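You operate a simulated robot arm through the tools that you are given. There is no shell and no other tool. Be economical: measure what you need, move in short steps, check, and stop when the job is done.

The job below is to be done with a simulated two-armed robot. You get a single attempt, and the scene is never put back.

TASK
Take the grey bracket from the long bench and leave it on the shelf of the long bench. Put the grey heat sink from the long bench on the shelf of the long bench. Take the red cap on the top of the green belt and put it away on the top of the beige bench. Take the white rag on the top of the green belt and put it away on the top of the beige bench. Press the fan button to switch it on. Take the blue tray from the top of the green belt and leave it in the brown basket there. Take the grey pot on the top of the green belt and put it away on the shelf under the tub bench. Put the red tray on the long grey shelf away on the top of the blue bench. Put the orange cup in the grey wire basket on the top of the wheeled table. Put the black brush in the blue crate on the top of the wheeled table. Take the black tray from the shelf of the fixed bench and leave it on the top of the fixed bench. Put the grey rag from the left end of the press bench on the top of the fixed bench. Open the right machine door. Do these in any order.

It is judged by the outcome, as a careful person would: the job done as asked, and still so three seconds after it is handed in. It fails if anything else is knocked over, pushed out of place, dropped, spilled or broken. A push-on lid holds only when it is set on centred and level and pressed home; a screw cap is set on level and turned clockwise until tight.

THE ROBOT
Two 7-joint arms with fingered hands on one trunk, on a base that drives. Base frame: it is fixed to the floor where the robot stands at the start and does not move with it; the origin is under the middle of the robot, x ahead of it, y to its left, z up; the surface under the hand at the start is at about z = 850. Readings come in mm, degrees, newtons and seconds.
The left shoulder is at the start at [56, 187, 1207], the right one opposite. With the tool pointing down near the work surface each hand reaches from about 100 to 780 mm from the robot's upright axis, wherever it stands, measured 20 degrees to its own side. Places, roughly: black brush (5x11x5 cm) [-1700, -10700, 1000]; black tray (26x15x3 cm) [-1800, -11800, 500]; blue crate (44x30x13 cm) [-1800, -10100, 1000]; blue tray (32x10x3 cm) [-1900, -7200, 1000]; brown basket (54x54x31 cm) [-1800, -6600, 1100]; fan button [-4000, -7300, 1300]; grey bracket (9x6x5 cm) [500, 100, 900]; grey heat sink (6x4x3 cm) [500, -1600, 900]; grey pot (21x21x18 cm) [-1900, -8400, 1000]; grey rag (9x7x3 cm) [-600, -11500, 800]; orange cup (8x8x13 cm) [-2000, -10600, 1000]; red cap (5x5x2 cm) [-1800, -5700, 1000]; red tray (23x10x3 cm) [-1800, -8600, 500]; right machine door [700, -5400, 900]; shelf of the long bench [700, -800, 400]; shelf under the tub bench [-2200, 2000, 300]; top of the beige bench [-6900, -2300, 800]; top of the blue bench [-7000, -5400, 700]; top of the fixed bench [-1800, -11700, 900]; white rag (7x10x4 cm) [-1900, -6100, 1000]; wire basket (30x25x22 cm) [-2000, -10800, 1000]. Payload 3.6 kg a hand.
Tool frame (each hand has its own): the origin (TCP) lies between the finger pads and is the grasp point; the fingertips stand 26 mm ahead of it; z points along the fingers, y is the line along which they close. Largest opening 88 mm; the body of the gripper starts 30 mm behind the TCP. The gripper is a hand of 3 fingers: y runs from the thumb to the fingers, the wrist lies at [-17, -98, -164] in the tool frame, and closing takes about 1.5 s.
Orientation is that of the tool frame in the base frame, as a unit quaternion [x, y, z, w]. With the fingers straight down and the wrist toward the robot, the tool's x, y and z point along [0, 1, 0], [1, 0, 0] and [0, 0, -1] of the base frame.

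THE INTERFACE
- The arms move only by the tool apply_moves. It takes "left_rows", "right_rows" or both (then of equal length, played together; a hand with none holds still); each is one flat list of numbers, 6 for each row, row after row: the shift along the base's x, y, z in mm, then the turn, a rotation vector about the base's x, y, z in degrees. In form: [x, y, z, wx, wy, wz, x, y, z, wx, wy, wz, ...]. A call has 1 to 12 rows; each row is the pose to reach, as a shift and turn from the pose commanded when the call began. "left_claw" and "right_claw" are, for a hand that has rows, the closure in counts, from 0 (fully open) to 255 (shut), set as the call begins (left out, the last holds). Each row takes 0.2 s and may step no farther than 50 mm and 8.6 degrees from the row before; otherwise, or with a gripper value out of range, the whole call is refused. Where a pose cannot be reached the arm comes as near as it can. A force on the tool above 40 N (or 10 N above the force at the start of the call, whichever is more), or a blocked arm, ends the call early, and 0.2 s more pass. The fingers move at their own pace (about 153 mm/s each) and stop on an object; they squeeze with about 26 N. The grip force told is the motor's: it shows also when the fingers shut on nothing. Time passes only in rows, and 0.2 s behind the last, so rows that repeat a pose let the fingers close. The reply holds the time, the measured pose of the TCP, the force on the tool along the base axes, the opening and the grip force, in the units named above and with some noise, with the torque about the TCP (base axes, N m) and any sound that the robot's microphone picked up, and new pictures: "show" is both (left out), scene, wrist or none (wrist: the cameras of the hands that moved).
- Cameras (640 x 400 px; columns grow to the right, rows downward): "scene" is now at [232.7, -3.4, 1113.7]; the picture's right is [-0.14, -0.99, 0.00], its down [-0.45, 0.06, -0.89] and it looks along [0.88, -0.12, -0.46] (base axes); focal length 214 px, centre (320, 200). "left" rides on the left gripper at [-56, -80, -102] in its tool frame; the picture's right is [-0.73, -0.32, 0.60], its down [0.62, -0.67, 0.41] and it looks along [0.27, 0.68, 0.69] (tool axes); focal length 247 px, centre (320, 200). "right" rides on the right gripper at [56, -80, -102] in its tool frame; the picture's right is [-0.73, 0.32, -0.60], its down [-0.62, -0.66, 0.41] and it looks along [-0.27, 0.68, 0.69] (tool axes); focal length 247 px, centre (320, 200). There is no depth. A picture from a camera that has moved, and an enlarged one, comes with that camera's place and axes in the base frame and with its lens. The place of the scene camera against the robot may be out by one fixed shift of up to 18 mm in any direction.
- move_column(by): slides the trunk up (or, below 0, down) by that many mm; the arms and the scene camera ride with it, the base frame stays. It gives what a move gives, with no picture.
- steer(legs): drives the robot by 1 to 6 legs, each [ahead, left, turn to the left] in mm, mm and degrees, along the robot's own axes; the way and the turn of a leg run together, so that a leg with both is an arc; at most 1500 mm and 180 degrees a leg. The arms and the cameras ride along, it lands a little off, and it stops where it bumps. It gives what a move gives, and a new picture of the scene camera.
- set_fingers(fingers, thumb_bend, thumb_turn, hand): sets how far each is bent, from 0 (flat) to 1 (curled in); at 0.3 the hand is open as for a grip, at 0.7 the pads meet at the TCP. One left out holds its place. A second passes; each finger stops where it meets its share of the squeeze, and holds until it gets a number again. A gripper value or a shape takes the hand back. It gives what a move gives, with no picture; readings hold the bend of each and the force on the fingers (four entries, about 0 where the hand has none), thumb and palm. thumb_turn goes from beside the hand (0) to across from the fingers (1), as for a grip.
- preshape(shape, hand): the hand has 3 fingers and takes this shape, open, in about a second: jaw (thumb against the fingers, like two jaws); tri (thumb and two fingers); tip (a fingertip pinch); poke (one finger out to press); point (the index stretched); flat (the hand flat); cup (the hand cupped); fist (a fist). The gripper value then closes the fingers along that shape, each until it touches; the sizes above hold for jaw. It gives what a move gives, with no picture.
- aim_head(pan, tilt): turns the head with the scene camera to pan (to the left, within 60 degrees either way) and tilt (down, from -29 to 69), counted from straight ahead of the robot. It gives what a move gives, and a new picture of the scene camera.
- zoom(camera, box): a new picture of the part [left, top, right, bottom] of that camera's present view, enlarged. It takes no simulated time.
- close_job(): hands the job in; it is judged then, once.

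Work in short steps. Places have to be worked out from the pictures, the camera data and where the tool is seen: move nearer, look again, correct. Check each grasp and each placing, and mend what went wrong. You have 567 turns and 360 pictures in all, those below and enlarged ones among them. Open the grippers and draw the arms clear of the work before you hand the job in, unless the task says otherwise; then end with one line.

The tools are called after "Emit:" as name(argument=value, ...) on one line, values as JSON. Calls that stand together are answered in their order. apply_moves: Moves the arms, as the interface text tells. Its arguments: {"type":"object","properties":{"left_rows":{"type":"array","items":{"type":"number"}},"left_claw":{"type":"number"},"right_rows":{"type":"array","items":{"type":"number"}},"right_claw":{"type":"number"},"show":{"type":"string","enum":["both","scene","wrist","none"]}},"required":[]} The other tools are called the same way: move_column (by) slides the trunk up or down; preshape (shape, hand) gives the hand a shape; set_fingers (fingers, thumb_bend, thumb_turn, hand) moves the fingers one by one; steer (legs) drives the base; aim_head (pan, tilt) turns the head that bears the scene camera; zoom (camera, box) takes an enlarged picture of a part of a camera's view; close_job () hands the job in.

At the start:

```text
t: 0.0
left_tool_pos: [548.4, 159.9, 1177.3]
left_tcp_rot: [0.707, 0.707, -0.001, -0.001]
left_wrist_force: [0.2, -0.1, 0.2]
left_moment: [-0.02, -0.02, 0.01]
left_opening: 87.7
left_gripper_force: 0.0
left_shape: jaw
left_bend: [0.3, 0.3, 0.98]
left_finger forces: [0.1, 0.0, 0.0, 0.1, 0.0, 0.1]
right_tool_pos: [502.3, -271.1, 1134.9]
right_tcp_rot: [0.708, 0.707, 0.0, -0.001]
right_wrist_force: [0.2, -0.2, 0.2]
right_moment: [0.01, -0.04, 0.0]
right_opening: 87.7
right_gripper_force: 0.0
right_shape: jaw
right_bend: [0.3, 0.3, 0.98]
right_finger forces: [0.0, 0.0, 0.1, 0.0, 0.0, 0.0]
trunk travel left (down, up): [-350.0, 407.0]
robot x, y, heading: [0.4, 4.4, -0.0]
head pan, tilt: [-7.8, 27.2]
```

scene: 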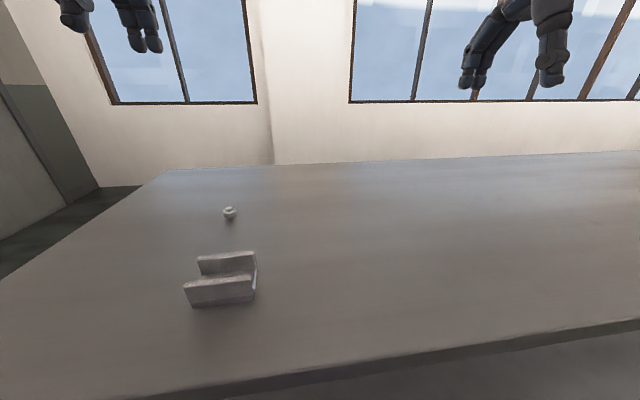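
right: 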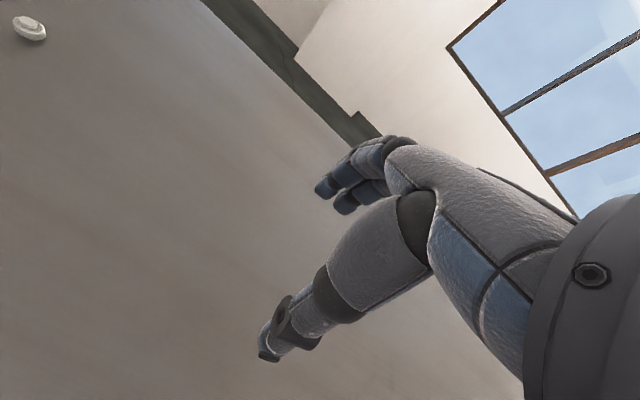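
left: 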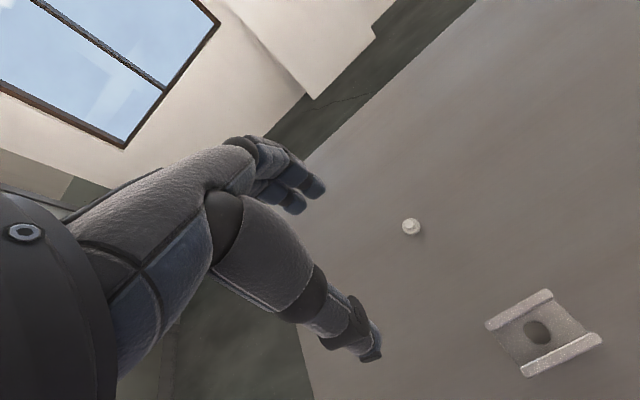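

I judge the bracket to be at about [478, 90], with its flanges along y. I'll move the left hand above it and look again.

Emit:
apply_moves(left_rows=[-14, -14, -36, 0, 0, 0, -28, -28, -72, 0, 0, 0, -42, -42, -108, 0, 0, 0, -56, -56, -144, 0, 0, 0, -70, -70, -180, 0, 0, 0, -70, -70, -180, 0, 0, 0], left_claw=0, show="both")

Emit:
aim_head(pan=-45, tilt=40)

```text
t: 1.4
left_tool_pos: [479.1, 91.2, 997.1]
left_tcp_rot: [0.707, 0.708, 0.0, -0.001]
left_wrist_force: [-0.2, 0.0, 0.3]
left_moment: [-0.03, 0.02, 0.01]
left_opening: 87.3
left_gripper_force: 0.1
left_shape: jaw
left_bend: [0.3, 0.3, 0.98]
left_finger forces: [0.1, 0.1, 0.0, 0.0, 0.0, 0.0]
right_tool_pos: [502.6, -270.5, 1134.3]
right_tcp_rot: [0.707, 0.707, 0.0, 0.0]
right_wrist_force: [-0.1, -0.2, 0.3]
right_moment: [-0.02, -0.04, 0.05]
right_opening: 87.8
right_gripper_force: 0.1
right_shape: jaw
right_bend: [0.3, 0.3, 0.98]
right_finger forces: [0.0, 0.0, 0.0, 0.0, 0.0, 0.0]
trunk travel left (down, up): [-350.0, 407.0]
robot x, y, heading: [-2.2, 0.8, -0.1]
head pan, tilt: [-7.8, 27.2]
camera scene: at [232.8, -3.3, 1113.7], right [-0.14, -0.99, 0.0], down [-0.45, 0.06, -0.89], along [0.88, -0.12, -0.46], focal length 214 px, centre (320, 200)
camera left: at [398.9, 34.1, 1098.6], right [-0.32, -0.73, -0.6], down [-0.67, 0.62, -0.41], along [0.68, 0.27, -0.69], focal length 247 px, centre (320, 200)
```

scene: 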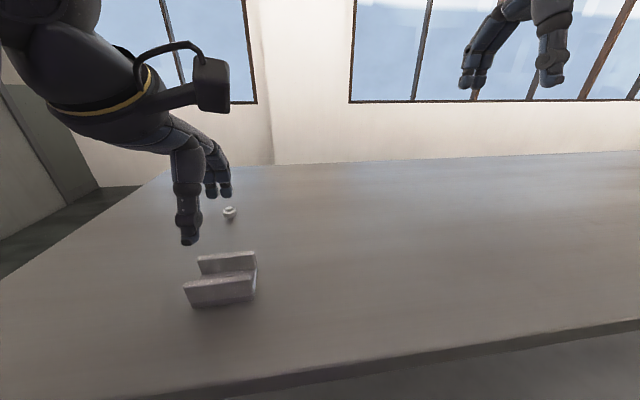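
left: 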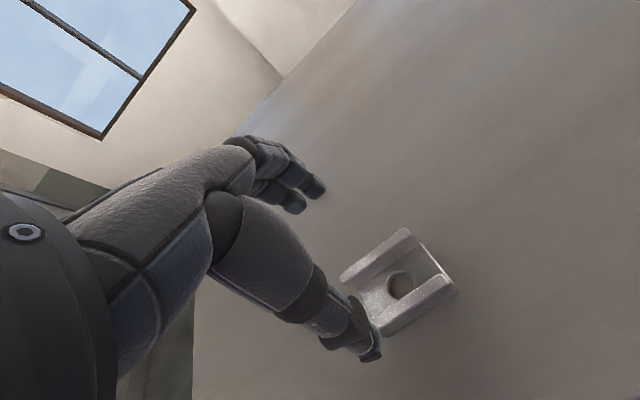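

```text
t: 2.4
left_tool_pos: [479.1, 90.4, 998.0]
left_tcp_rot: [0.707, 0.707, 0.0, 0.0]
left_wrist_force: [0.9, 0.4, 0.4]
left_moment: [0.0, 0.01, 0.02]
left_opening: 87.6
left_gripper_force: 0.0
left_shape: jaw
left_bend: [0.3, 0.3, 0.98]
left_finger forces: [0.0, 0.0, 0.1, 0.0, 0.0, 0.0]
right_tool_pos: [502.2, -270.7, 1135.7]
right_tcp_rot: [0.707, 0.707, -0.001, 0.0]
right_wrist_force: [-0.6, -0.5, 0.4]
right_moment: [0.0, -0.02, -0.01]
right_opening: 87.6
right_gripper_force: 0.1
right_shape: jaw
right_bend: [0.3, 0.3, 0.98]
right_finger forces: [0.0, 0.0, 0.0, 0.0, 0.0, 0.1]
trunk travel left (down, up): [-350.0, 407.0]
robot x, y, heading: [-1.6, 1.0, -0.2]
head pan, tilt: [-45.0, 40.0]
camera scene: at [202.2, -51.1, 1094.0], right [-0.71, -0.71, 0.0], down [-0.45, 0.45, -0.77], along [0.54, -0.54, -0.64], focal length 214 px, centre (320, 200)
```

scene: 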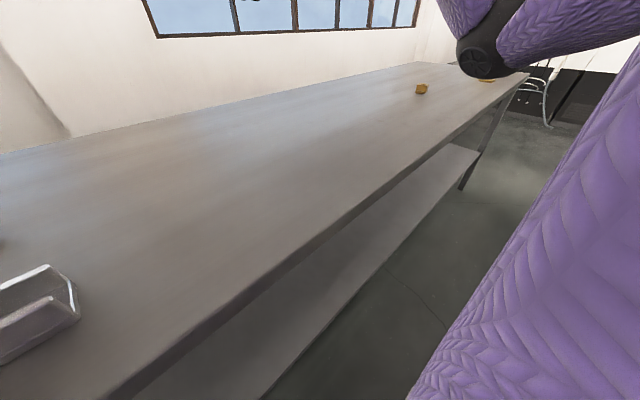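

The bracket centre reads about [480, 90], right under the hand, so I'll descend and grip.

Emit:
apply_moves(left_rows=[0, 0, -40, 0, 0, 0, 1, 0, -80, 0, 0, 0, 1, 0, -113, 0, 0, 0, 1, 0, -113, 0, 0, 0], left_claw=0, show="wrist")

Emit:
apply_moves(left_rows=[0, 0, 0, 0, 0, 0, 0, 0, 0, 0, 0, 0, 0, 0, 0, 0, 0, 0, 0, 0, 0, 0, 0, 0, 0, 0, 0, 0, 0, 0, 0, 0, 0, 0, 0, 0, 0, 0, 0, 0, 0, 0, 0, 0, 0, 0, 0, 0], left_claw=255, show="wrist")

```text
t: 3.4
left_tool_pos: [479.4, 90.8, 883.1]
left_tcp_rot: [0.707, 0.707, 0.001, 0.0]
left_wrist_force: [0.5, 0.2, 0.2]
left_moment: [0.04, 0.01, 0.01]
left_opening: 87.9
left_gripper_force: 0.0
left_shape: jaw
left_bend: [0.3, 0.3, 0.98]
left_finger forces: [0.2, 0.1, 0.0, 0.1, 0.0, 0.1]
right_tool_pos: [501.2, -270.7, 1134.6]
right_tcp_rot: [0.708, 0.707, 0.0, -0.001]
right_wrist_force: [-0.9, 0.2, -0.1]
right_moment: [0.0, -0.01, 0.02]
right_opening: 87.6
right_gripper_force: 0.2
right_shape: jaw
right_bend: [0.3, 0.3, 0.98]
right_finger forces: [0.0, 0.0, 0.0, 0.1, 0.0, 0.0]
trunk travel left (down, up): [-350.0, 407.0]
robot x, y, heading: [-0.3, 0.5, -0.2]
head pan, tilt: [-45.0, 40.0]
camera left: at [399.7, 34.3, 984.4], right [-0.32, -0.73, -0.6], down [-0.67, 0.62, -0.41], along [0.68, 0.27, -0.69], focal length 247 px, centre (320, 200)
```

left: 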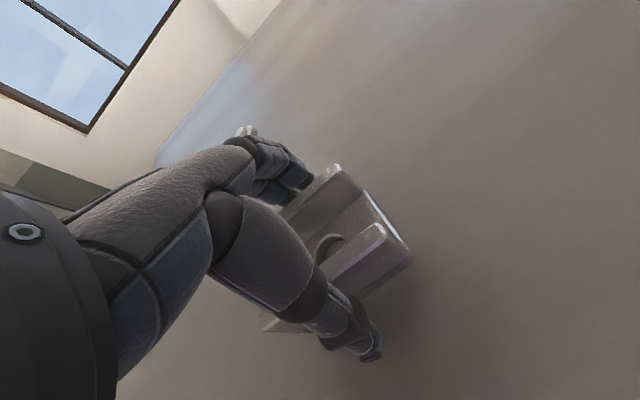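

```text
t: 5.2
left_tool_pos: [478.4, 91.0, 882.6]
left_tcp_rot: [0.707, 0.707, 0.0, 0.0]
left_wrist_force: [-0.6, 0.0, 0.3]
left_moment: [0.01, 0.01, 0.0]
left_opening: 54.0
left_gripper_force: 26.0
left_shape: jaw
left_bend: [0.39, 0.61, 1.0]
left_finger forces: [13.7, 10.1, 0.1, 0.0, 23.9, 0.0]
right_tool_pos: [503.1, -271.5, 1134.2]
right_tcp_rot: [0.707, 0.707, 0.0, -0.001]
right_wrist_force: [-0.6, -0.5, 0.1]
right_moment: [0.0, 0.02, 0.0]
right_opening: 87.8
right_gripper_force: 0.0
right_shape: jaw
right_bend: [0.3, 0.3, 0.98]
right_finger forces: [0.1, 0.1, 0.1, 0.0, 0.0, 0.0]
trunk travel left (down, up): [-350.0, 407.0]
robot x, y, heading: [2.5, -2.9, 0.1]
head pan, tilt: [-45.0, 40.0]
camera left: at [399.7, 34.3, 984.6], right [-0.32, -0.73, -0.6], down [-0.67, 0.62, -0.41], along [0.67, 0.27, -0.69], focal length 247 px, centre (320, 200)
```

left: 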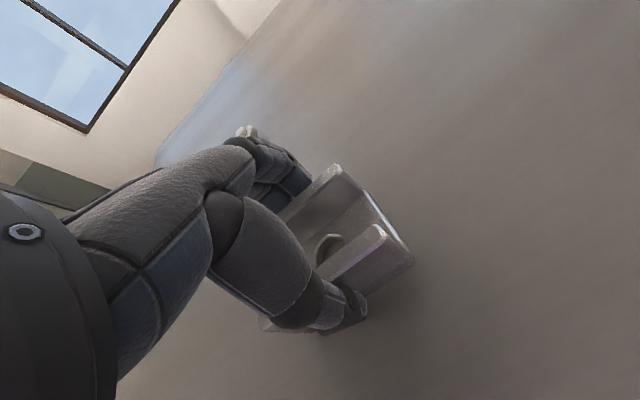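

Grip is firm at 54 mm. I'll lift the bracket 150 mm and then slide sideways along the bench toward the heat sink.

Emit:
apply_moves(left_rows=[0, 0, 40, 0, 0, 0, 0, 0, 80, 0, 0, 0, 0, 0, 120, 0, 0, 0, 0, 0, 160, 0, 0, 0, 0, 0, 160, 0, 0, 0], left_claw=255, show="none")

Emit:
steer(legs=[[0, -1200, 0]])

```text
t: 6.4
left_tool_pos: [483.6, 111.4, 1036.9]
left_tcp_rot: [0.697, 0.717, 0.016, -0.017]
left_wrist_force: [0.4, 0.2, -2.1]
left_moment: [-0.03, 0.0, -0.02]
left_opening: 53.7
left_gripper_force: 25.8
left_shape: jaw
left_bend: [0.39, 0.61, 1.0]
left_finger forces: [13.4, 10.8, 0.0, 0.1, 24.2, 0.0]
right_tool_pos: [502.9, -270.6, 1134.9]
right_tcp_rot: [0.706, 0.708, -0.001, 0.001]
right_wrist_force: [-0.1, 0.0, -0.3]
right_moment: [-0.02, -0.03, -0.03]
right_opening: 87.6
right_gripper_force: 0.0
right_shape: jaw
right_bend: [0.3, 0.3, 0.98]
right_finger forces: [0.1, 0.0, 0.0, 0.0, 0.1, 0.1]
trunk travel left (down, up): [-350.0, 407.0]
robot x, y, heading: [-0.6, -4.0, -0.1]
head pan, tilt: [-45.0, 40.0]
```

```text
t: 12.5
left_tool_pos: [484.2, -1089.9, 1042.8]
left_tcp_rot: [0.7, 0.714, 0.018, -0.01]
left_wrist_force: [0.5, -0.3, -3.3]
left_moment: [0.0, -0.01, -0.01]
left_opening: 53.8
left_gripper_force: 26.0
left_shape: jaw
left_bend: [0.39, 0.61, 1.0]
left_finger forces: [13.4, 10.8, 0.0, 0.0, 24.2, 0.0]
right_tool_pos: [499.8, -1468.1, 1134.0]
right_tcp_rot: [0.708, 0.706, 0.001, 0.0]
right_wrist_force: [-0.4, 0.2, 0.1]
right_moment: [0.01, 0.04, -0.04]
right_opening: 87.5
right_gripper_force: 0.0
right_shape: jaw
right_bend: [0.3, 0.3, 0.98]
right_finger forces: [0.0, 0.0, 0.0, 0.0, 0.0, 0.0]
trunk travel left (down, up): [-350.0, 407.0]
robot x, y, heading: [-0.7, -1192.7, -0.5]
head pan, tilt: [-45.0, 40.0]
camera scene: at [200.1, -1246.4, 1093.9], right [-0.71, -0.7, 0.0], down [-0.45, 0.46, -0.77], along [0.54, -0.54, -0.64], focal length 214 px, centre (320, 200)
```

scene: 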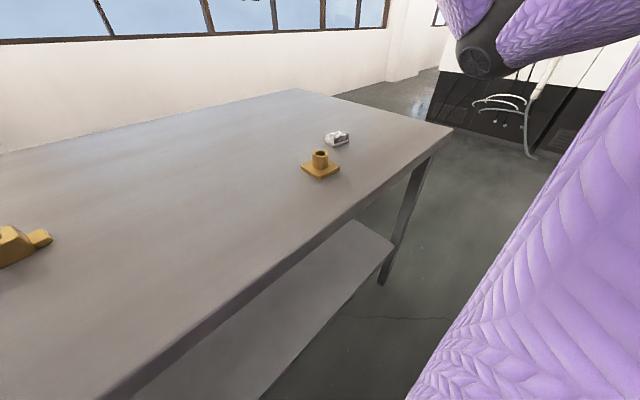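

The heat sink appears near [545, -1655], with a yellow flange about 130 mm away. I'll drive another 190 mm to the right and look with the wrist camera.

Emit:
steer(legs=[[0, -190, 0]])

Emit:
apply_moves(right_rows=[15, 0, -40, 0, 0, 0, 30, 0, -80, 0, 0, 0, 30, 0, -100, 0, 0, 0, 30, 0, -100, 0, 0, 0], right_claw=0, show="wrist")

```text
t: 14.0
left_tool_pos: [482.6, -1279.6, 1041.8]
left_tcp_rot: [0.698, 0.715, 0.02, -0.012]
left_wrist_force: [0.3, 0.0, -2.7]
left_moment: [0.03, -0.01, -0.01]
left_opening: 53.7
left_gripper_force: 25.6
left_shape: jaw
left_bend: [0.39, 0.61, 1.0]
left_finger forces: [13.3, 10.8, 0.0, 0.1, 24.1, 0.0]
right_tool_pos: [499.2, -1659.9, 1134.1]
right_tcp_rot: [0.709, 0.706, -0.001, -0.001]
right_wrist_force: [0.1, -0.7, -0.5]
right_moment: [-0.02, -0.02, 0.0]
right_opening: 87.6
right_gripper_force: 0.0
right_shape: jaw
right_bend: [0.3, 0.3, 0.98]
right_finger forces: [0.1, 0.0, 0.0, 0.1, 0.0, 0.0]
trunk travel left (down, up): [-350.0, 407.0]
robot x, y, heading: [-2.1, -1383.1, -0.5]
head pan, tilt: [-45.0, 40.0]
camera scene: at [199.5, -1437.6, 1093.9], right [-0.71, -0.7, 0.0], down [-0.45, 0.46, -0.77], along [0.54, -0.54, -0.64], focal length 214 px, centre (320, 200)
```

scene: 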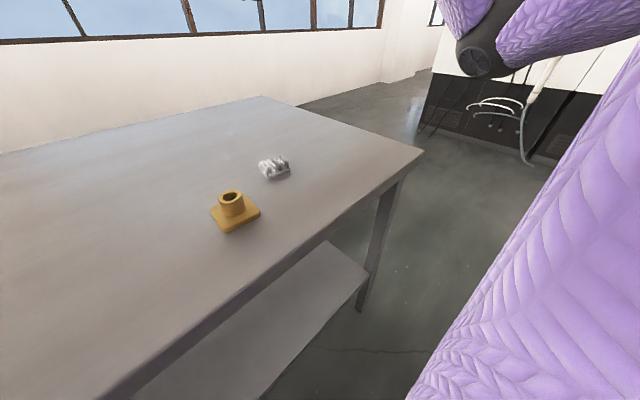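

```text
t: 15.0
left_tool_pos: [483.7, -1278.7, 1041.4]
left_tcp_rot: [0.699, 0.715, 0.02, -0.012]
left_wrist_force: [-0.2, 0.1, -2.6]
left_moment: [-0.02, -0.02, 0.0]
left_opening: 53.8
left_gripper_force: 26.2
left_shape: jaw
left_bend: [0.39, 0.61, 1.0]
left_finger forces: [13.4, 10.7, 0.0, 0.0, 24.2, 0.0]
right_tool_pos: [528.6, -1658.5, 1035.0]
right_tcp_rot: [0.708, 0.706, 0.001, 0.0]
right_wrist_force: [-0.7, -1.0, 0.4]
right_moment: [-0.02, 0.0, -0.01]
right_opening: 87.8
right_gripper_force: 0.0
right_shape: jaw
right_bend: [0.3, 0.3, 0.98]
right_finger forces: [0.0, 0.1, 0.1, 0.1, 0.1, 0.0]
trunk travel left (down, up): [-350.0, 407.0]
robot x, y, heading: [-1.7, -1384.2, -0.4]
head pan, tilt: [-45.0, 40.0]
camera right: at [450.2, -1601.2, 1136.6], right [0.32, -0.74, 0.6], down [-0.67, -0.62, -0.41], along [0.67, -0.27, -0.69], focal length 247 px, centre (320, 200)
```

right: 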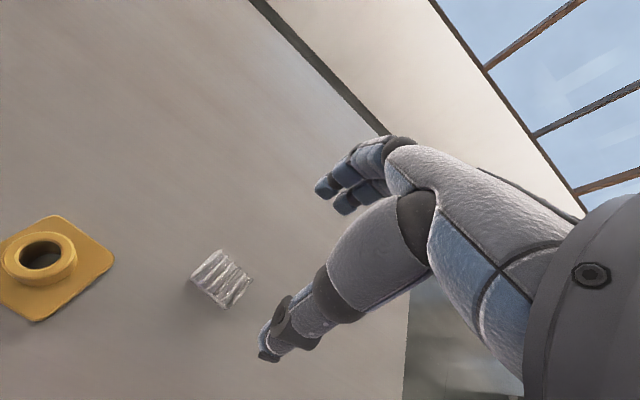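

The heat sink is centred at about [533, -1646] with its long axis along y. I'll move over it and descend to z≈879.

Emit:
apply_moves(right_rows=[3, 6, -40, 0, 0, 0, 5, 12, -80, 0, 0, 0, 5, 12, -120, 0, 0, 0, 5, 12, -155, 0, 0, 0, 5, 12, -155, 0, 0, 0], right_claw=0, show="wrist")

Emit:
apply_moves(right_rows=[0, 0, 0, 0, 0, 0, 0, 0, 0, 0, 0, 0, 0, 0, 0, 0, 0, 0, 0, 0, 0, 0, 0, 0, 0, 0, 0, 0, 0, 0, 0, 0, 0, 0, 0, 0, 0, 0, 0, 0, 0, 0, 0, 0, 0, 0, 0, 0], right_claw=255, show="wrist")

```text
t: 16.2
left_tool_pos: [483.2, -1277.4, 1042.1]
left_tcp_rot: [0.699, 0.715, 0.02, -0.011]
left_wrist_force: [0.1, 0.3, -2.4]
left_moment: [0.0, 0.02, -0.01]
left_opening: 53.9
left_gripper_force: 25.7
left_shape: jaw
left_bend: [0.39, 0.61, 1.0]
left_finger forces: [13.4, 10.9, 0.0, 0.0, 24.1, 0.1]
right_tool_pos: [533.3, -1646.3, 879.7]
right_tcp_rot: [0.708, 0.706, 0.0, 0.0]
right_wrist_force: [0.0, -0.2, 1.0]
right_moment: [-0.04, -0.02, 0.04]
right_opening: 87.9
right_gripper_force: 0.0
right_shape: jaw
right_bend: [0.3, 0.3, 0.98]
right_finger forces: [0.0, 0.1, 0.0, 0.0, 0.0, 0.0]
trunk travel left (down, up): [-350.0, 407.0]
robot x, y, heading: [-2.8, -1381.5, -0.5]
head pan, tilt: [-45.0, 40.0]
camera right: at [454.6, -1589.1, 981.7], right [0.32, -0.74, 0.6], down [-0.67, -0.62, -0.41], along [0.67, -0.27, -0.69], focal length 247 px, centre (320, 200)
```

right: 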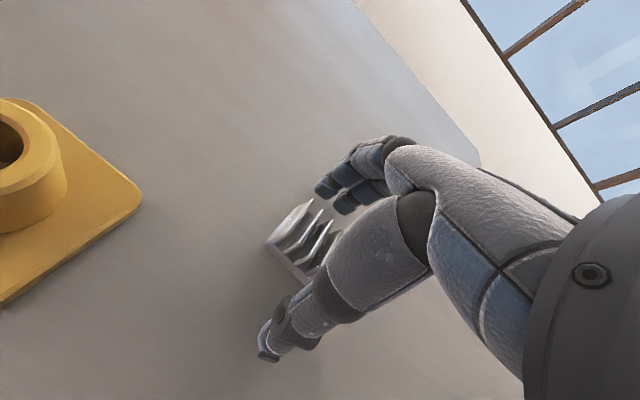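

```text
t: 18.0
left_tool_pos: [483.9, -1277.0, 1041.7]
left_tcp_rot: [0.699, 0.715, 0.02, -0.012]
left_wrist_force: [0.6, 0.4, -2.6]
left_moment: [-0.01, 0.01, 0.03]
left_opening: 53.8
left_gripper_force: 25.9
left_shape: jaw
left_bend: [0.39, 0.61, 1.0]
left_finger forces: [13.4, 10.8, 0.0, 0.0, 24.2, 0.0]
right_tool_pos: [533.3, -1645.2, 879.5]
right_tcp_rot: [0.708, 0.706, 0.0, 0.0]
right_wrist_force: [0.2, -0.5, 1.5]
right_moment: [0.01, -0.07, -0.03]
right_opening: 31.4
right_gripper_force: 25.7
right_shape: jaw
right_bend: [0.55, 0.69, 1.0]
right_finger forces: [13.5, 9.5, 0.0, 0.1, 23.7, 0.0]
trunk travel left (down, up): [-350.0, 407.0]
robot x, y, heading: [-5.6, -1384.3, -0.5]
head pan, tilt: [-45.0, 40.0]
camera right: at [454.5, -1589.1, 982.1], right [0.32, -0.74, 0.6], down [-0.67, -0.62, -0.41], along [0.67, -0.27, -0.69], focal length 247 px, centre (320, 200)
```

right: 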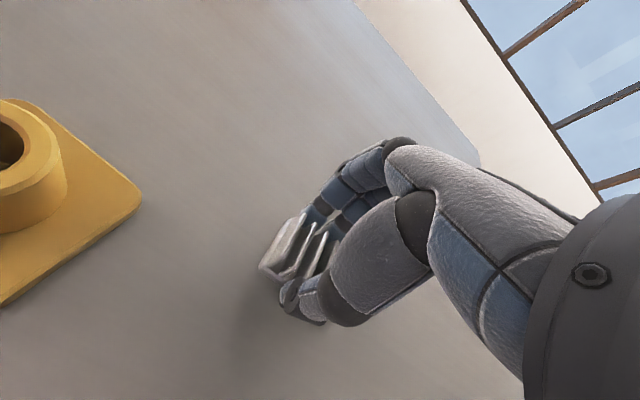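

Both parts are held. I'll lift the right hand, then back off and shift left so I can see the shelf.

Emit:
apply_moves(right_rows=[0, 0, 40, 0, 0, 0, 0, 0, 80, 0, 0, 0, 0, 0, 120, 0, 0, 0, 0, 0, 160, 0, 0, 0, 0, 0, 160, 0, 0, 0], right_claw=255, show="none")

Emit:
steer(legs=[[-450, 0, 0], [0, 300, 0]])

Emit:
move_column(by=-350)

Emit:
aim_head(pan=0, tilt=20)

```text
t: 19.2
left_tool_pos: [483.9, -1277.9, 1042.6]
left_tcp_rot: [0.699, 0.715, 0.02, -0.012]
left_wrist_force: [-0.5, -0.3, -3.2]
left_moment: [-0.01, -0.02, -0.02]
left_opening: 53.8
left_gripper_force: 25.8
left_shape: jaw
left_bend: [0.39, 0.61, 1.0]
left_finger forces: [13.3, 10.8, 0.0, 0.0, 24.1, 0.0]
right_tool_pos: [532.6, -1646.8, 1040.0]
right_tcp_rot: [0.708, 0.707, 0.001, 0.0]
right_wrist_force: [-0.6, 0.1, -0.8]
right_moment: [0.01, 0.06, -0.04]
right_opening: 31.0
right_gripper_force: 26.2
right_shape: jaw
right_bend: [0.55, 0.69, 1.0]
right_finger forces: [13.2, 10.4, 0.0, 0.0, 23.3, 0.0]
trunk travel left (down, up): [-350.0, 407.0]
robot x, y, heading: [-0.1, -1385.3, -0.4]
head pan, tilt: [-45.0, 40.0]
```

```text
t: 23.6
left_tool_pos: [35.1, -977.7, 1040.1]
left_tcp_rot: [0.699, 0.715, 0.02, -0.012]
left_wrist_force: [-0.8, 0.5, -3.6]
left_moment: [-0.03, -0.03, -0.01]
left_opening: 54.4
left_gripper_force: 25.7
left_shape: jaw
left_bend: [0.39, 0.61, 1.0]
left_finger forces: [13.3, 10.8, 0.1, 0.1, 24.2, 0.1]
right_tool_pos: [85.5, -1346.7, 1040.0]
right_tcp_rot: [0.708, 0.706, -0.001, 0.0]
right_wrist_force: [-0.6, 0.1, 0.2]
right_moment: [-0.01, 0.01, 0.03]
right_opening: 31.1
right_gripper_force: 25.8
right_shape: jaw
right_bend: [0.55, 0.69, 1.0]
right_finger forces: [13.2, 10.4, 0.1, 0.0, 23.4, 0.1]
trunk travel left (down, up): [-350.0, 407.0]
robot x, y, heading: [-454.4, -1082.5, -0.1]
head pan, tilt: [-45.0, 40.0]
camera scene: at [-249.3, -1136.8, 1094.0], right [-0.71, -0.7, 0.0], down [-0.45, 0.46, -0.77], along [0.54, -0.54, -0.64], focal length 214 px, centre (320, 200)
```

scene: 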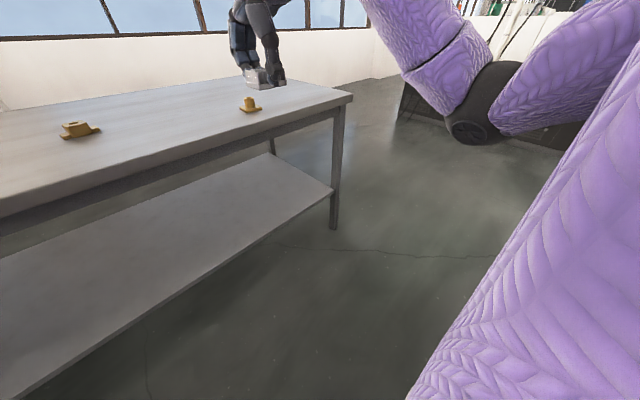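

```text
t: 27.0
left_tool_pos: [82.5, -940.7, 556.8]
left_tcp_rot: [0.681, 0.713, -0.047, -0.162]
left_wrist_force: [-0.8, -0.4, -2.6]
left_moment: [-0.03, -0.04, 0.01]
left_opening: 53.6
left_gripper_force: 26.0
left_shape: jaw
left_bend: [0.39, 0.61, 1.0]
left_finger forces: [13.6, 10.8, 0.1, 0.0, 23.7, 0.0]
right_tool_pos: [87.1, -1348.5, 685.4]
right_tcp_rot: [0.708, 0.706, -0.005, -0.004]
right_wrist_force: [0.4, 0.6, -0.3]
right_moment: [0.02, 0.02, 0.01]
right_opening: 30.9
right_gripper_force: 26.1
right_shape: jaw
right_bend: [0.55, 0.69, 1.0]
right_finger forces: [13.2, 10.5, 0.0, 0.1, 23.5, 0.0]
trunk travel left (down, up): [0.0, 757.0]
robot x, y, heading: [-452.8, -1084.6, -0.2]
head pan, tilt: [-45.0, 40.0]
```

```text
t: 28.1
left_tool_pos: [83.0, -941.0, 556.1]
left_tcp_rot: [0.68, 0.714, -0.047, -0.161]
left_wrist_force: [-0.1, 0.1, -3.3]
left_moment: [-0.02, -0.02, 0.0]
left_opening: 54.1
left_gripper_force: 25.4
left_shape: jaw
left_bend: [0.39, 0.61, 1.0]
left_finger forces: [13.6, 10.8, 0.0, 0.0, 23.7, 0.1]
right_tool_pos: [87.3, -1348.1, 684.6]
right_tcp_rot: [0.709, 0.706, -0.005, -0.005]
right_wrist_force: [0.3, 0.3, -1.4]
right_moment: [0.0, -0.01, 0.0]
right_opening: 31.1
right_gripper_force: 26.1
right_shape: jaw
right_bend: [0.55, 0.69, 1.0]
right_finger forces: [13.2, 10.5, 0.0, 0.0, 23.5, 0.0]
trunk travel left (down, up): [0.0, 757.0]
robot x, y, heading: [-453.8, -1084.8, -0.1]
head pan, tilt: [0.0, 20.0]
camera scene: at [-148.5, -1078.0, 745.2], right [0.0, -1.0, 0.0], down [-0.34, 0.0, -0.94], along [0.94, 0.0, -0.34], focal length 214 px, centre (320, 200)
```

scene: 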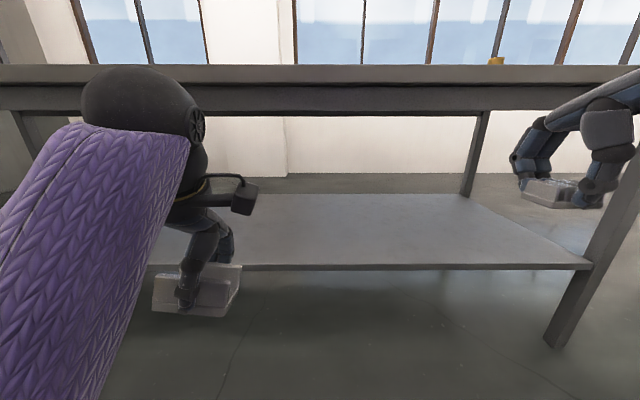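

Left hand tilted during the descent. The shelf reads as z≈366 with its front edge near x≈365. I'll send a zero move to the left arm to see what pose is commanded.

Emit:
apply_moves(left_rows=[0, 0, 0, 0, 0, 0, 0, 0, 0, 0, 0, 0], show="none")

```text
t: 28.9
left_tool_pos: [83.6, -939.2, 557.5]
left_tcp_rot: [0.679, 0.714, -0.046, -0.163]
left_wrist_force: [-0.1, -0.7, -2.2]
left_moment: [0.02, -0.05, 0.02]
left_opening: 53.8
left_gripper_force: 26.0
left_shape: jaw
left_bend: [0.39, 0.61, 1.0]
left_finger forces: [13.7, 10.9, 0.0, 0.1, 23.6, 0.0]
right_tool_pos: [87.2, -1347.2, 685.2]
right_tcp_rot: [0.708, 0.706, -0.005, -0.005]
right_wrist_force: [-0.5, -0.7, -0.6]
right_moment: [0.01, 0.0, 0.03]
right_opening: 30.7
right_gripper_force: 26.0
right_shape: jaw
right_bend: [0.55, 0.69, 1.0]
right_finger forces: [13.2, 10.4, 0.0, 0.0, 23.5, 0.1]
trunk travel left (down, up): [0.0, 757.0]
robot x, y, heading: [-450.4, -1086.3, -0.1]
head pan, tilt: [0.0, 20.0]
stopped in row 2 (left hand): the arm was blocked; the commanded pose is now the measured one
```

The left arm reported blocked, perhaps folded too near its own body. I'll reach it forward while levelling the hand.

Emit:
apply_moves(left_rows=[40, 20, 0, 0, 0, 0, 80, 30, 0, -3, -6, 0, 120, 30, 0, -6, -11.5, 0, 160, 30, 0, -9, -17, 0, 160, 30, 0, -9, -17, 0], show="scene")

```text
t: 30.1
left_tool_pos: [243.6, -912.5, 557.4]
left_tcp_rot: [0.69, 0.724, -0.003, 0.0]
left_wrist_force: [-0.3, -0.5, -3.3]
left_moment: [0.01, 0.03, -0.01]
left_opening: 53.8
left_gripper_force: 26.5
left_shape: jaw
left_bend: [0.39, 0.61, 1.0]
left_finger forces: [13.2, 10.9, 0.0, 0.0, 24.0, 0.1]
right_tool_pos: [87.5, -1348.4, 685.5]
right_tcp_rot: [0.708, 0.706, -0.005, -0.005]
right_wrist_force: [0.4, 0.9, -0.6]
right_moment: [-0.01, -0.01, -0.02]
right_opening: 31.2
right_gripper_force: 25.7
right_shape: jaw
right_bend: [0.55, 0.69, 1.0]
right_finger forces: [13.2, 10.5, 0.0, 0.0, 23.5, 0.2]
trunk travel left (down, up): [0.0, 757.0]
robot x, y, heading: [-451.3, -1086.2, -0.2]
head pan, tilt: [0.0, 20.0]
camera scene: at [-148.4, -1077.9, 745.2], right [0.0, -1.0, 0.0], down [-0.34, 0.0, -0.94], along [0.94, 0.0, -0.34], focal length 214 px, centre (320, 200)
```

scene: 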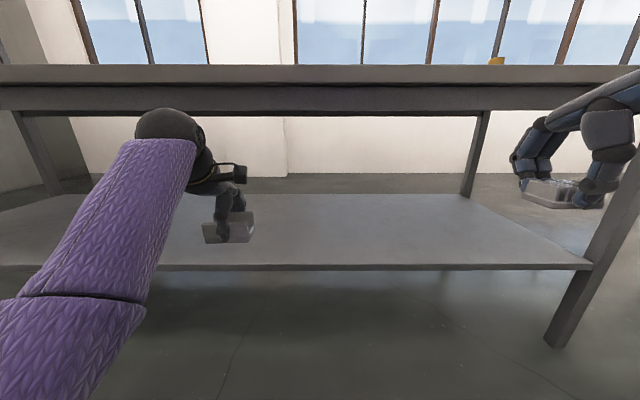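

Left hand is level. I'll bring the right hand forward too and lower both to about z=460, outside the bench.

Emit:
apply_moves(left_rows=[0, 0, -25, 0, 0, 0, 0, 0, -50, 0, 0, 0, 0, 0, -75, 0, 0, 0, 0, 0, -97, 0, 0, 0, 0, 0, -97, 0, 0, 0, 0, 0, -97, 0, 0, 0], right_rows=[30, 0, -38, 0, 0, 0, 60, 0, -76, 0, 0, 0, 90, 0, -114, 0, 0, 0, 120, 0, -152, 0, 0, 0, 150, 0, -190, 0, 0, 0, 155, 0, -225, 0, 0, 0], show="scene")

```text
t: 31.5
left_tool_pos: [242.8, -910.9, 459.3]
left_tcp_rot: [0.691, 0.723, -0.003, -0.002]
left_wrist_force: [0.7, 0.2, -3.8]
left_moment: [-0.01, -0.02, -0.02]
left_opening: 53.8
left_gripper_force: 25.6
left_shape: jaw
left_bend: [0.39, 0.61, 1.0]
left_finger forces: [13.1, 10.7, 0.1, 0.0, 23.8, 0.0]
right_tool_pos: [242.5, -1348.3, 459.6]
right_tcp_rot: [0.708, 0.706, -0.006, -0.004]
right_wrist_force: [-0.1, 0.5, -0.4]
right_moment: [0.04, 0.01, 0.02]
right_opening: 30.9
right_gripper_force: 25.9
right_shape: jaw
right_bend: [0.55, 0.69, 1.0]
right_finger forces: [13.3, 10.9, 0.0, 0.1, 23.5, 0.0]
trunk travel left (down, up): [0.0, 757.0]
robot x, y, heading: [-446.3, -1084.4, -0.1]
head pan, tilt: [0.0, 20.0]
camera scene: at [-148.4, -1077.9, 745.1], right [0.0, -1.0, 0.0], down [-0.34, 0.0, -0.94], along [0.94, 0.0, -0.34], focal length 214 px, centre (320, 200)
```

scene: 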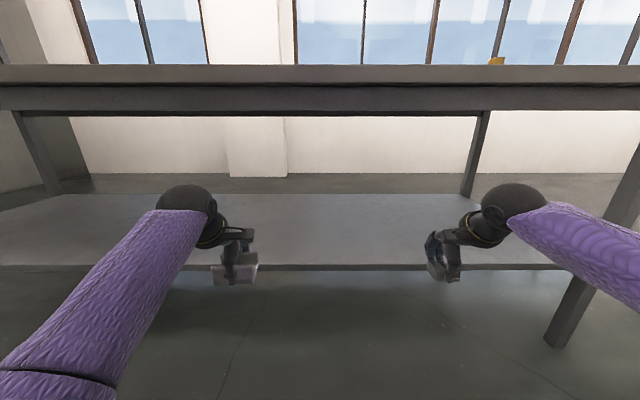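

Bottoms are about 60 mm above the shelf height, so I'll drive forward 215 mm.

Emit:
steer(legs=[[215, 0, 0]])

```text
t: 33.2
left_tool_pos: [456.4, -913.4, 460.4]
left_tcp_rot: [0.691, 0.723, -0.002, -0.001]
left_wrist_force: [-1.0, -0.3, -1.7]
left_moment: [-0.02, 0.02, 0.02]
left_opening: 53.6
left_gripper_force: 25.8
left_shape: jaw
left_bend: [0.39, 0.61, 1.0]
left_finger forces: [13.1, 10.8, 0.0, 0.0, 23.9, 0.0]
right_tool_pos: [451.8, -1349.3, 459.7]
right_tcp_rot: [0.708, 0.706, -0.005, -0.006]
right_wrist_force: [0.3, 0.2, -0.3]
right_moment: [0.03, 0.0, -0.01]
right_opening: 30.6
right_gripper_force: 25.9
right_shape: jaw
right_bend: [0.55, 0.69, 1.0]
right_finger forces: [13.3, 10.9, 0.0, 0.0, 23.4, 0.0]
trunk travel left (down, up): [0.0, 757.0]
robot x, y, heading: [-236.9, -1088.3, -0.2]
head pan, tilt: [0.0, 20.0]
camera scene: at [63.5, -1078.9, 745.2], right [0.0, -1.0, 0.0], down [-0.34, 0.0, -0.94], along [0.94, 0.0, -0.34], focal length 214 px, centre (320, 200)
```

scene: 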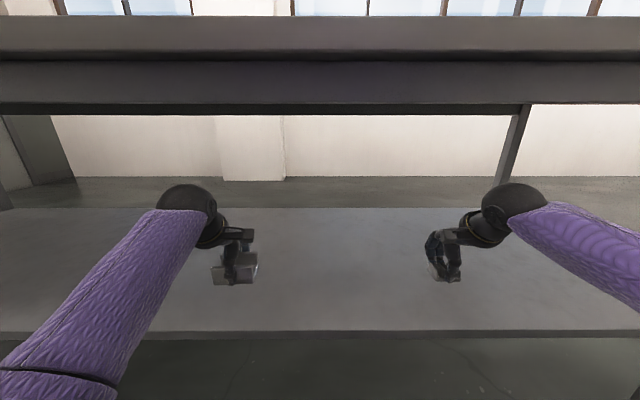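

I'll lower both 55 mm, then creep down watching the forces.

Emit:
apply_moves(left_rows=[0, 0, -25, 0, 0, 0, 0, 0, -50, 0, 0, 0, 0, 0, -55, 0, 0, 0], right_rows=[0, 0, -25, 0, 0, 0, 0, 0, -50, 0, 0, 0, 0, 0, -55, 0, 0, 0], show="wrist")

```text
t: 34.0
left_tool_pos: [455.5, -912.0, 404.8]
left_tcp_rot: [0.69, 0.724, -0.002, -0.002]
left_wrist_force: [-0.5, -0.7, -3.0]
left_moment: [0.0, 0.0, -0.01]
left_opening: 53.6
left_gripper_force: 26.3
left_shape: jaw
left_bend: [0.39, 0.61, 1.0]
left_finger forces: [13.0, 10.8, 0.0, 0.0, 23.8, 0.0]
right_tool_pos: [452.1, -1349.1, 403.9]
right_tcp_rot: [0.708, 0.706, -0.006, -0.003]
right_wrist_force: [0.0, -0.3, -0.4]
right_moment: [-0.03, -0.01, 0.0]
right_opening: 30.6
right_gripper_force: 25.9
right_shape: jaw
right_bend: [0.55, 0.69, 1.0]
right_finger forces: [13.3, 10.9, 0.0, 0.1, 23.5, 0.1]
trunk travel left (down, up): [0.0, 757.0]
robot x, y, heading: [-240.6, -1084.1, -0.2]
head pan, tilt: [0.0, 20.0]
camera right: at [375.2, -1292.6, 507.3], right [0.32, -0.74, 0.6], down [-0.67, -0.62, -0.4], along [0.66, -0.27, -0.7], focal length 247 px, centre (320, 200)
camera left: at [378.9, -972.3, 506.2], right [-0.29, -0.75, -0.6], down [-0.7, 0.59, -0.41], along [0.66, 0.3, -0.69], focal length 247 px, centre (320, 200)
```

right: 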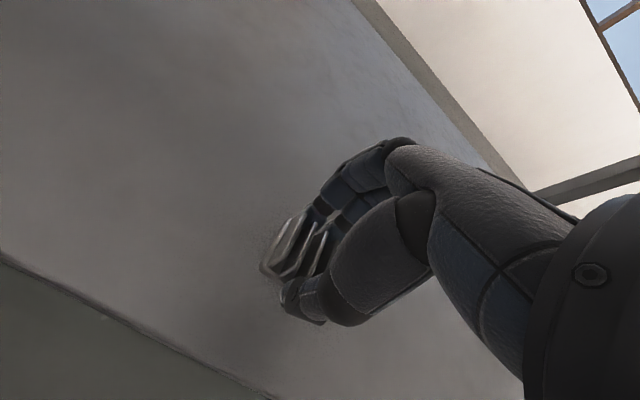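
left: 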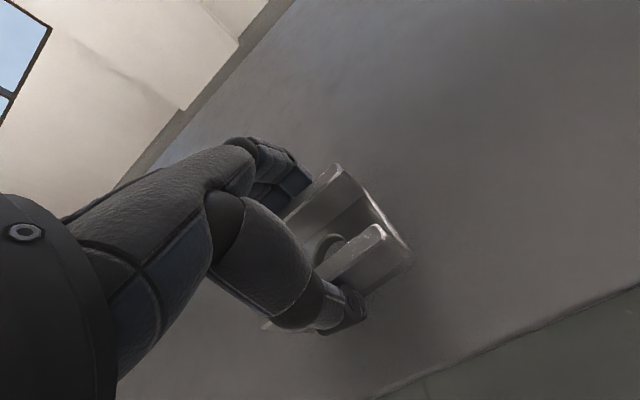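

The shelf edge is near x=385, so both parts are well inside it. I'll creep down until contact shows.

Emit:
apply_moves(left_rows=[0, 0, -3, 0, 0, 0, 0, 0, -6, 0, 0, 0, 0, 0, -9, 0, 0, 0], right_rows=[0, 0, -3, 0, 0, 0, 0, 0, -6, 0, 0, 0, 0, 0, -9, 0, 0, 0], show="none")

Emit:
apply_moves(left_rows=[0, 0, -3, 0, 0, 0, 0, 0, -6, 0, 0, 0], right_rows=[0, 0, -3, 0, 0, 0, 0, 0, -6, 0, 0, 0], show="none")

```text
t: 34.8
left_tool_pos: [455.0, -912.3, 396.2]
left_tcp_rot: [0.69, 0.724, -0.004, -0.001]
left_wrist_force: [0.2, 0.7, -3.2]
left_moment: [-0.02, 0.02, -0.02]
left_opening: 53.6
left_gripper_force: 26.0
left_shape: jaw
left_bend: [0.39, 0.61, 1.0]
left_finger forces: [13.0, 10.8, 0.0, 0.0, 23.9, 0.0]
right_tool_pos: [453.4, -1348.8, 394.9]
right_tcp_rot: [0.708, 0.706, -0.005, -0.004]
right_wrist_force: [-0.2, 0.9, 0.2]
right_moment: [0.03, 0.0, 0.01]
right_opening: 30.6
right_gripper_force: 25.9
right_shape: jaw
right_bend: [0.55, 0.69, 1.0]
right_finger forces: [13.3, 10.9, 0.0, 0.0, 23.5, 0.0]
trunk travel left (down, up): [0.0, 757.0]
robot x, y, heading: [-238.5, -1089.3, -0.1]
head pan, tilt: [0.0, 20.0]
```

```text
t: 35.4
left_tool_pos: [455.5, -911.9, 390.3]
left_tcp_rot: [0.69, 0.724, -0.002, -0.001]
left_wrist_force: [0.4, -0.4, -1.4]
left_moment: [-0.04, 0.0, 0.02]
left_opening: 53.5
left_gripper_force: 26.0
left_shape: jaw
left_bend: [0.39, 0.61, 1.0]
left_finger forces: [13.0, 10.8, 0.0, 0.1, 23.7, 0.0]
right_tool_pos: [451.2, -1348.8, 389.5]
right_tcp_rot: [0.709, 0.706, -0.005, -0.004]
right_wrist_force: [0.6, 0.6, -1.0]
right_moment: [-0.05, -0.03, -0.02]
right_opening: 30.8
right_gripper_force: 25.6
right_shape: jaw
right_bend: [0.55, 0.69, 1.0]
right_finger forces: [13.3, 10.9, 0.1, 0.0, 23.4, 0.0]
trunk travel left (down, up): [0.0, 757.0]
robot x, y, heading: [-236.7, -1087.7, 0.1]
head pan, tilt: [0.0, 20.0]
```

No contact yet at z≈390; I'll keep creeping down.

Emit:
apply_moves(left_rows=[0, 0, -3, 0, 0, 0, 0, 0, -6, 0, 0, 0], right_rows=[0, 0, -3, 0, 0, 0, 0, 0, -6, 0, 0, 0], show="none")

Emit:
apply_moves(left_rows=[0, 0, -3, 0, 0, 0, 0, 0, -6, 0, 0, 0], right_rows=[0, 0, -3, 0, 0, 0, 0, 0, -6, 0, 0, 0], show="none")

```text
t: 36.0
left_tool_pos: [455.8, -913.2, 383.3]
left_tcp_rot: [0.691, 0.723, -0.002, -0.001]
left_wrist_force: [-0.2, -0.5, -2.5]
left_moment: [-0.03, 0.02, 0.03]
left_opening: 53.9
left_gripper_force: 26.0
left_shape: jaw
left_bend: [0.39, 0.61, 1.0]
left_finger forces: [13.0, 10.7, 0.0, 0.0, 23.8, 0.0]
right_tool_pos: [452.6, -1349.4, 382.7]
right_tcp_rot: [0.708, 0.706, -0.006, -0.005]
right_wrist_force: [-0.6, -0.2, -0.3]
right_moment: [0.03, -0.02, 0.03]
right_opening: 30.6
right_gripper_force: 26.2
right_shape: jaw
right_bend: [0.55, 0.69, 1.0]
right_finger forces: [13.3, 10.9, 0.1, 0.0, 23.6, 0.0]
trunk travel left (down, up): [0.0, 757.0]
robot x, y, heading: [-242.9, -1087.0, -0.2]
head pan, tilt: [0.0, 20.0]
```

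```text
t: 36.6
left_tool_pos: [457.1, -913.1, 380.6]
left_tcp_rot: [0.691, 0.723, 0.0, 0.003]
left_wrist_force: [-2.7, 1.1, 14.7]
left_moment: [0.03, 0.12, 0.02]
left_opening: 53.3
left_gripper_force: 25.9
left_shape: jaw
left_bend: [0.39, 0.61, 1.0]
left_finger forces: [13.5, 11.4, 0.0, 0.0, 27.4, 0.0]
right_tool_pos: [452.7, -1351.0, 378.7]
right_tcp_rot: [0.709, 0.706, -0.003, -0.003]
right_wrist_force: [0.3, -0.4, 2.5]
right_moment: [-0.02, -0.05, 0.01]
right_opening: 30.9
right_gripper_force: 26.1
right_shape: jaw
right_bend: [0.56, 0.69, 1.0]
right_finger forces: [13.8, 11.5, 0.1, 0.0, 24.8, 0.1]
trunk travel left (down, up): [0.0, 757.0]
robot x, y, heading: [-238.9, -1082.6, -0.4]
head pan, tilt: [0.0, 20.0]
```

Both are in contact (shelf z≈349). I'll open both hands, then lift straight up.

Emit:
apply_moves(left_rows=[0, 0, 0, 0, 0, 0, 0, 0, 0, 0, 0, 0, 0, 0, 0, 0, 0, 0, 0, 0, 0, 0, 0, 0, 0, 0, 0, 0, 0, 0], right_rows=[0, 0, 0, 0, 0, 0, 0, 0, 0, 0, 0, 0, 0, 0, 0, 0, 0, 0, 0, 0, 0, 0, 0, 0, 0, 0, 0, 0, 0, 0], left_claw=0, right_claw=0, show="none")

Emit:
apply_moves(left_rows=[0, 0, 25, 0, 0, 0, 0, 0, 50, 0, 0, 0, 0, 0, 80, 0, 0, 0, 0, 0, 100, 0, 0, 0], right_rows=[0, 0, 25, 0, 0, 0, 0, 0, 50, 0, 0, 0, 0, 0, 80, 0, 0, 0, 0, 0, 100, 0, 0, 0], show="wrist")

```text
t: 37.8
left_tool_pos: [454.5, -911.1, 377.4]
left_tcp_rot: [0.691, 0.723, -0.002, -0.001]
left_wrist_force: [0.4, 0.6, -0.2]
left_moment: [0.01, 0.03, -0.01]
left_opening: 87.5
left_gripper_force: 0.0
left_shape: jaw
left_bend: [0.3, 0.3, 0.98]
left_finger forces: [0.0, 0.0, 0.0, 0.1, 0.1, 0.0]
right_tool_pos: [452.8, -1349.1, 378.3]
right_tcp_rot: [0.709, 0.705, -0.005, -0.005]
right_wrist_force: [-0.2, 0.6, 0.2]
right_moment: [-0.03, 0.0, -0.04]
right_opening: 87.5
right_gripper_force: 0.0
right_shape: jaw
right_bend: [0.3, 0.3, 0.98]
right_finger forces: [0.0, 0.0, 0.1, 0.0, 0.0, 0.1]
trunk travel left (down, up): [0.0, 757.0]
robot x, y, heading: [-240.7, -1087.9, -0.2]
head pan, tilt: [0.0, 20.0]
```

```text
t: 38.8
left_tool_pos: [455.3, -912.7, 478.4]
left_tcp_rot: [0.69, 0.724, -0.002, -0.001]
left_wrist_force: [0.3, 0.3, 0.7]
left_moment: [-0.03, 0.01, -0.04]
left_opening: 87.8
left_gripper_force: 0.0
left_shape: jaw
left_bend: [0.3, 0.3, 0.98]
left_finger forces: [0.0, 0.0, 0.1, 0.0, 0.0, 0.1]
right_tool_pos: [453.8, -1350.1, 479.6]
right_tcp_rot: [0.709, 0.706, -0.005, -0.005]
right_wrist_force: [-0.6, -0.6, 0.2]
right_moment: [0.03, 0.04, 0.0]
right_opening: 87.2
right_gripper_force: 0.1
right_shape: jaw
right_bend: [0.3, 0.3, 0.98]
right_finger forces: [0.0, 0.0, 0.0, 0.1, 0.1, 0.1]
trunk travel left (down, up): [0.0, 757.0]
robot x, y, heading: [-239.4, -1088.5, -0.2]
head pan, tilt: [0.0, 20.0]
camera right: at [375.6, -1293.0, 582.0], right [0.32, -0.74, 0.59], down [-0.67, -0.62, -0.4], along [0.66, -0.27, -0.7], focal length 247 px, centre (320, 200)
camera left: at [378.7, -972.2, 579.9], right [-0.29, -0.75, -0.6], down [-0.7, 0.59, -0.41], along [0.66, 0.3, -0.69], focal length 247 px, centre (320, 200)
```

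right: 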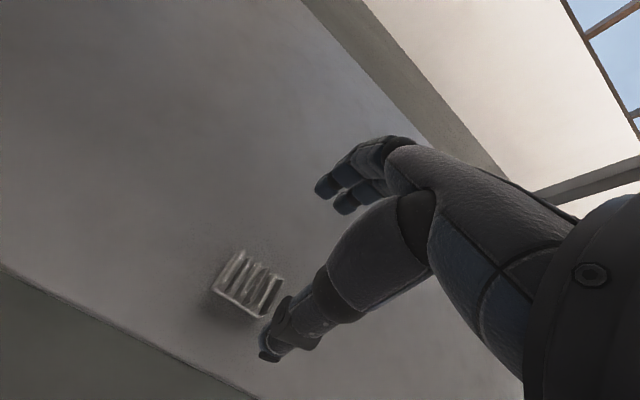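
left: 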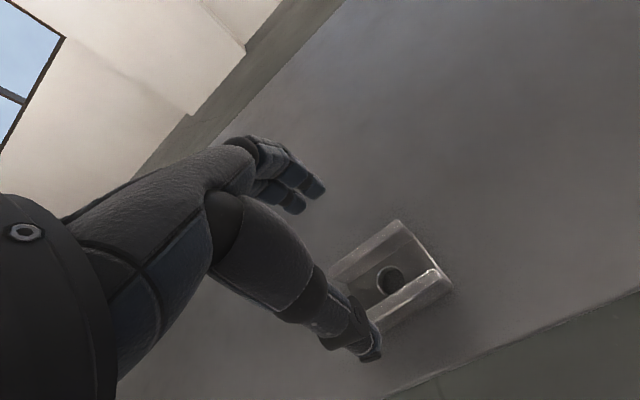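

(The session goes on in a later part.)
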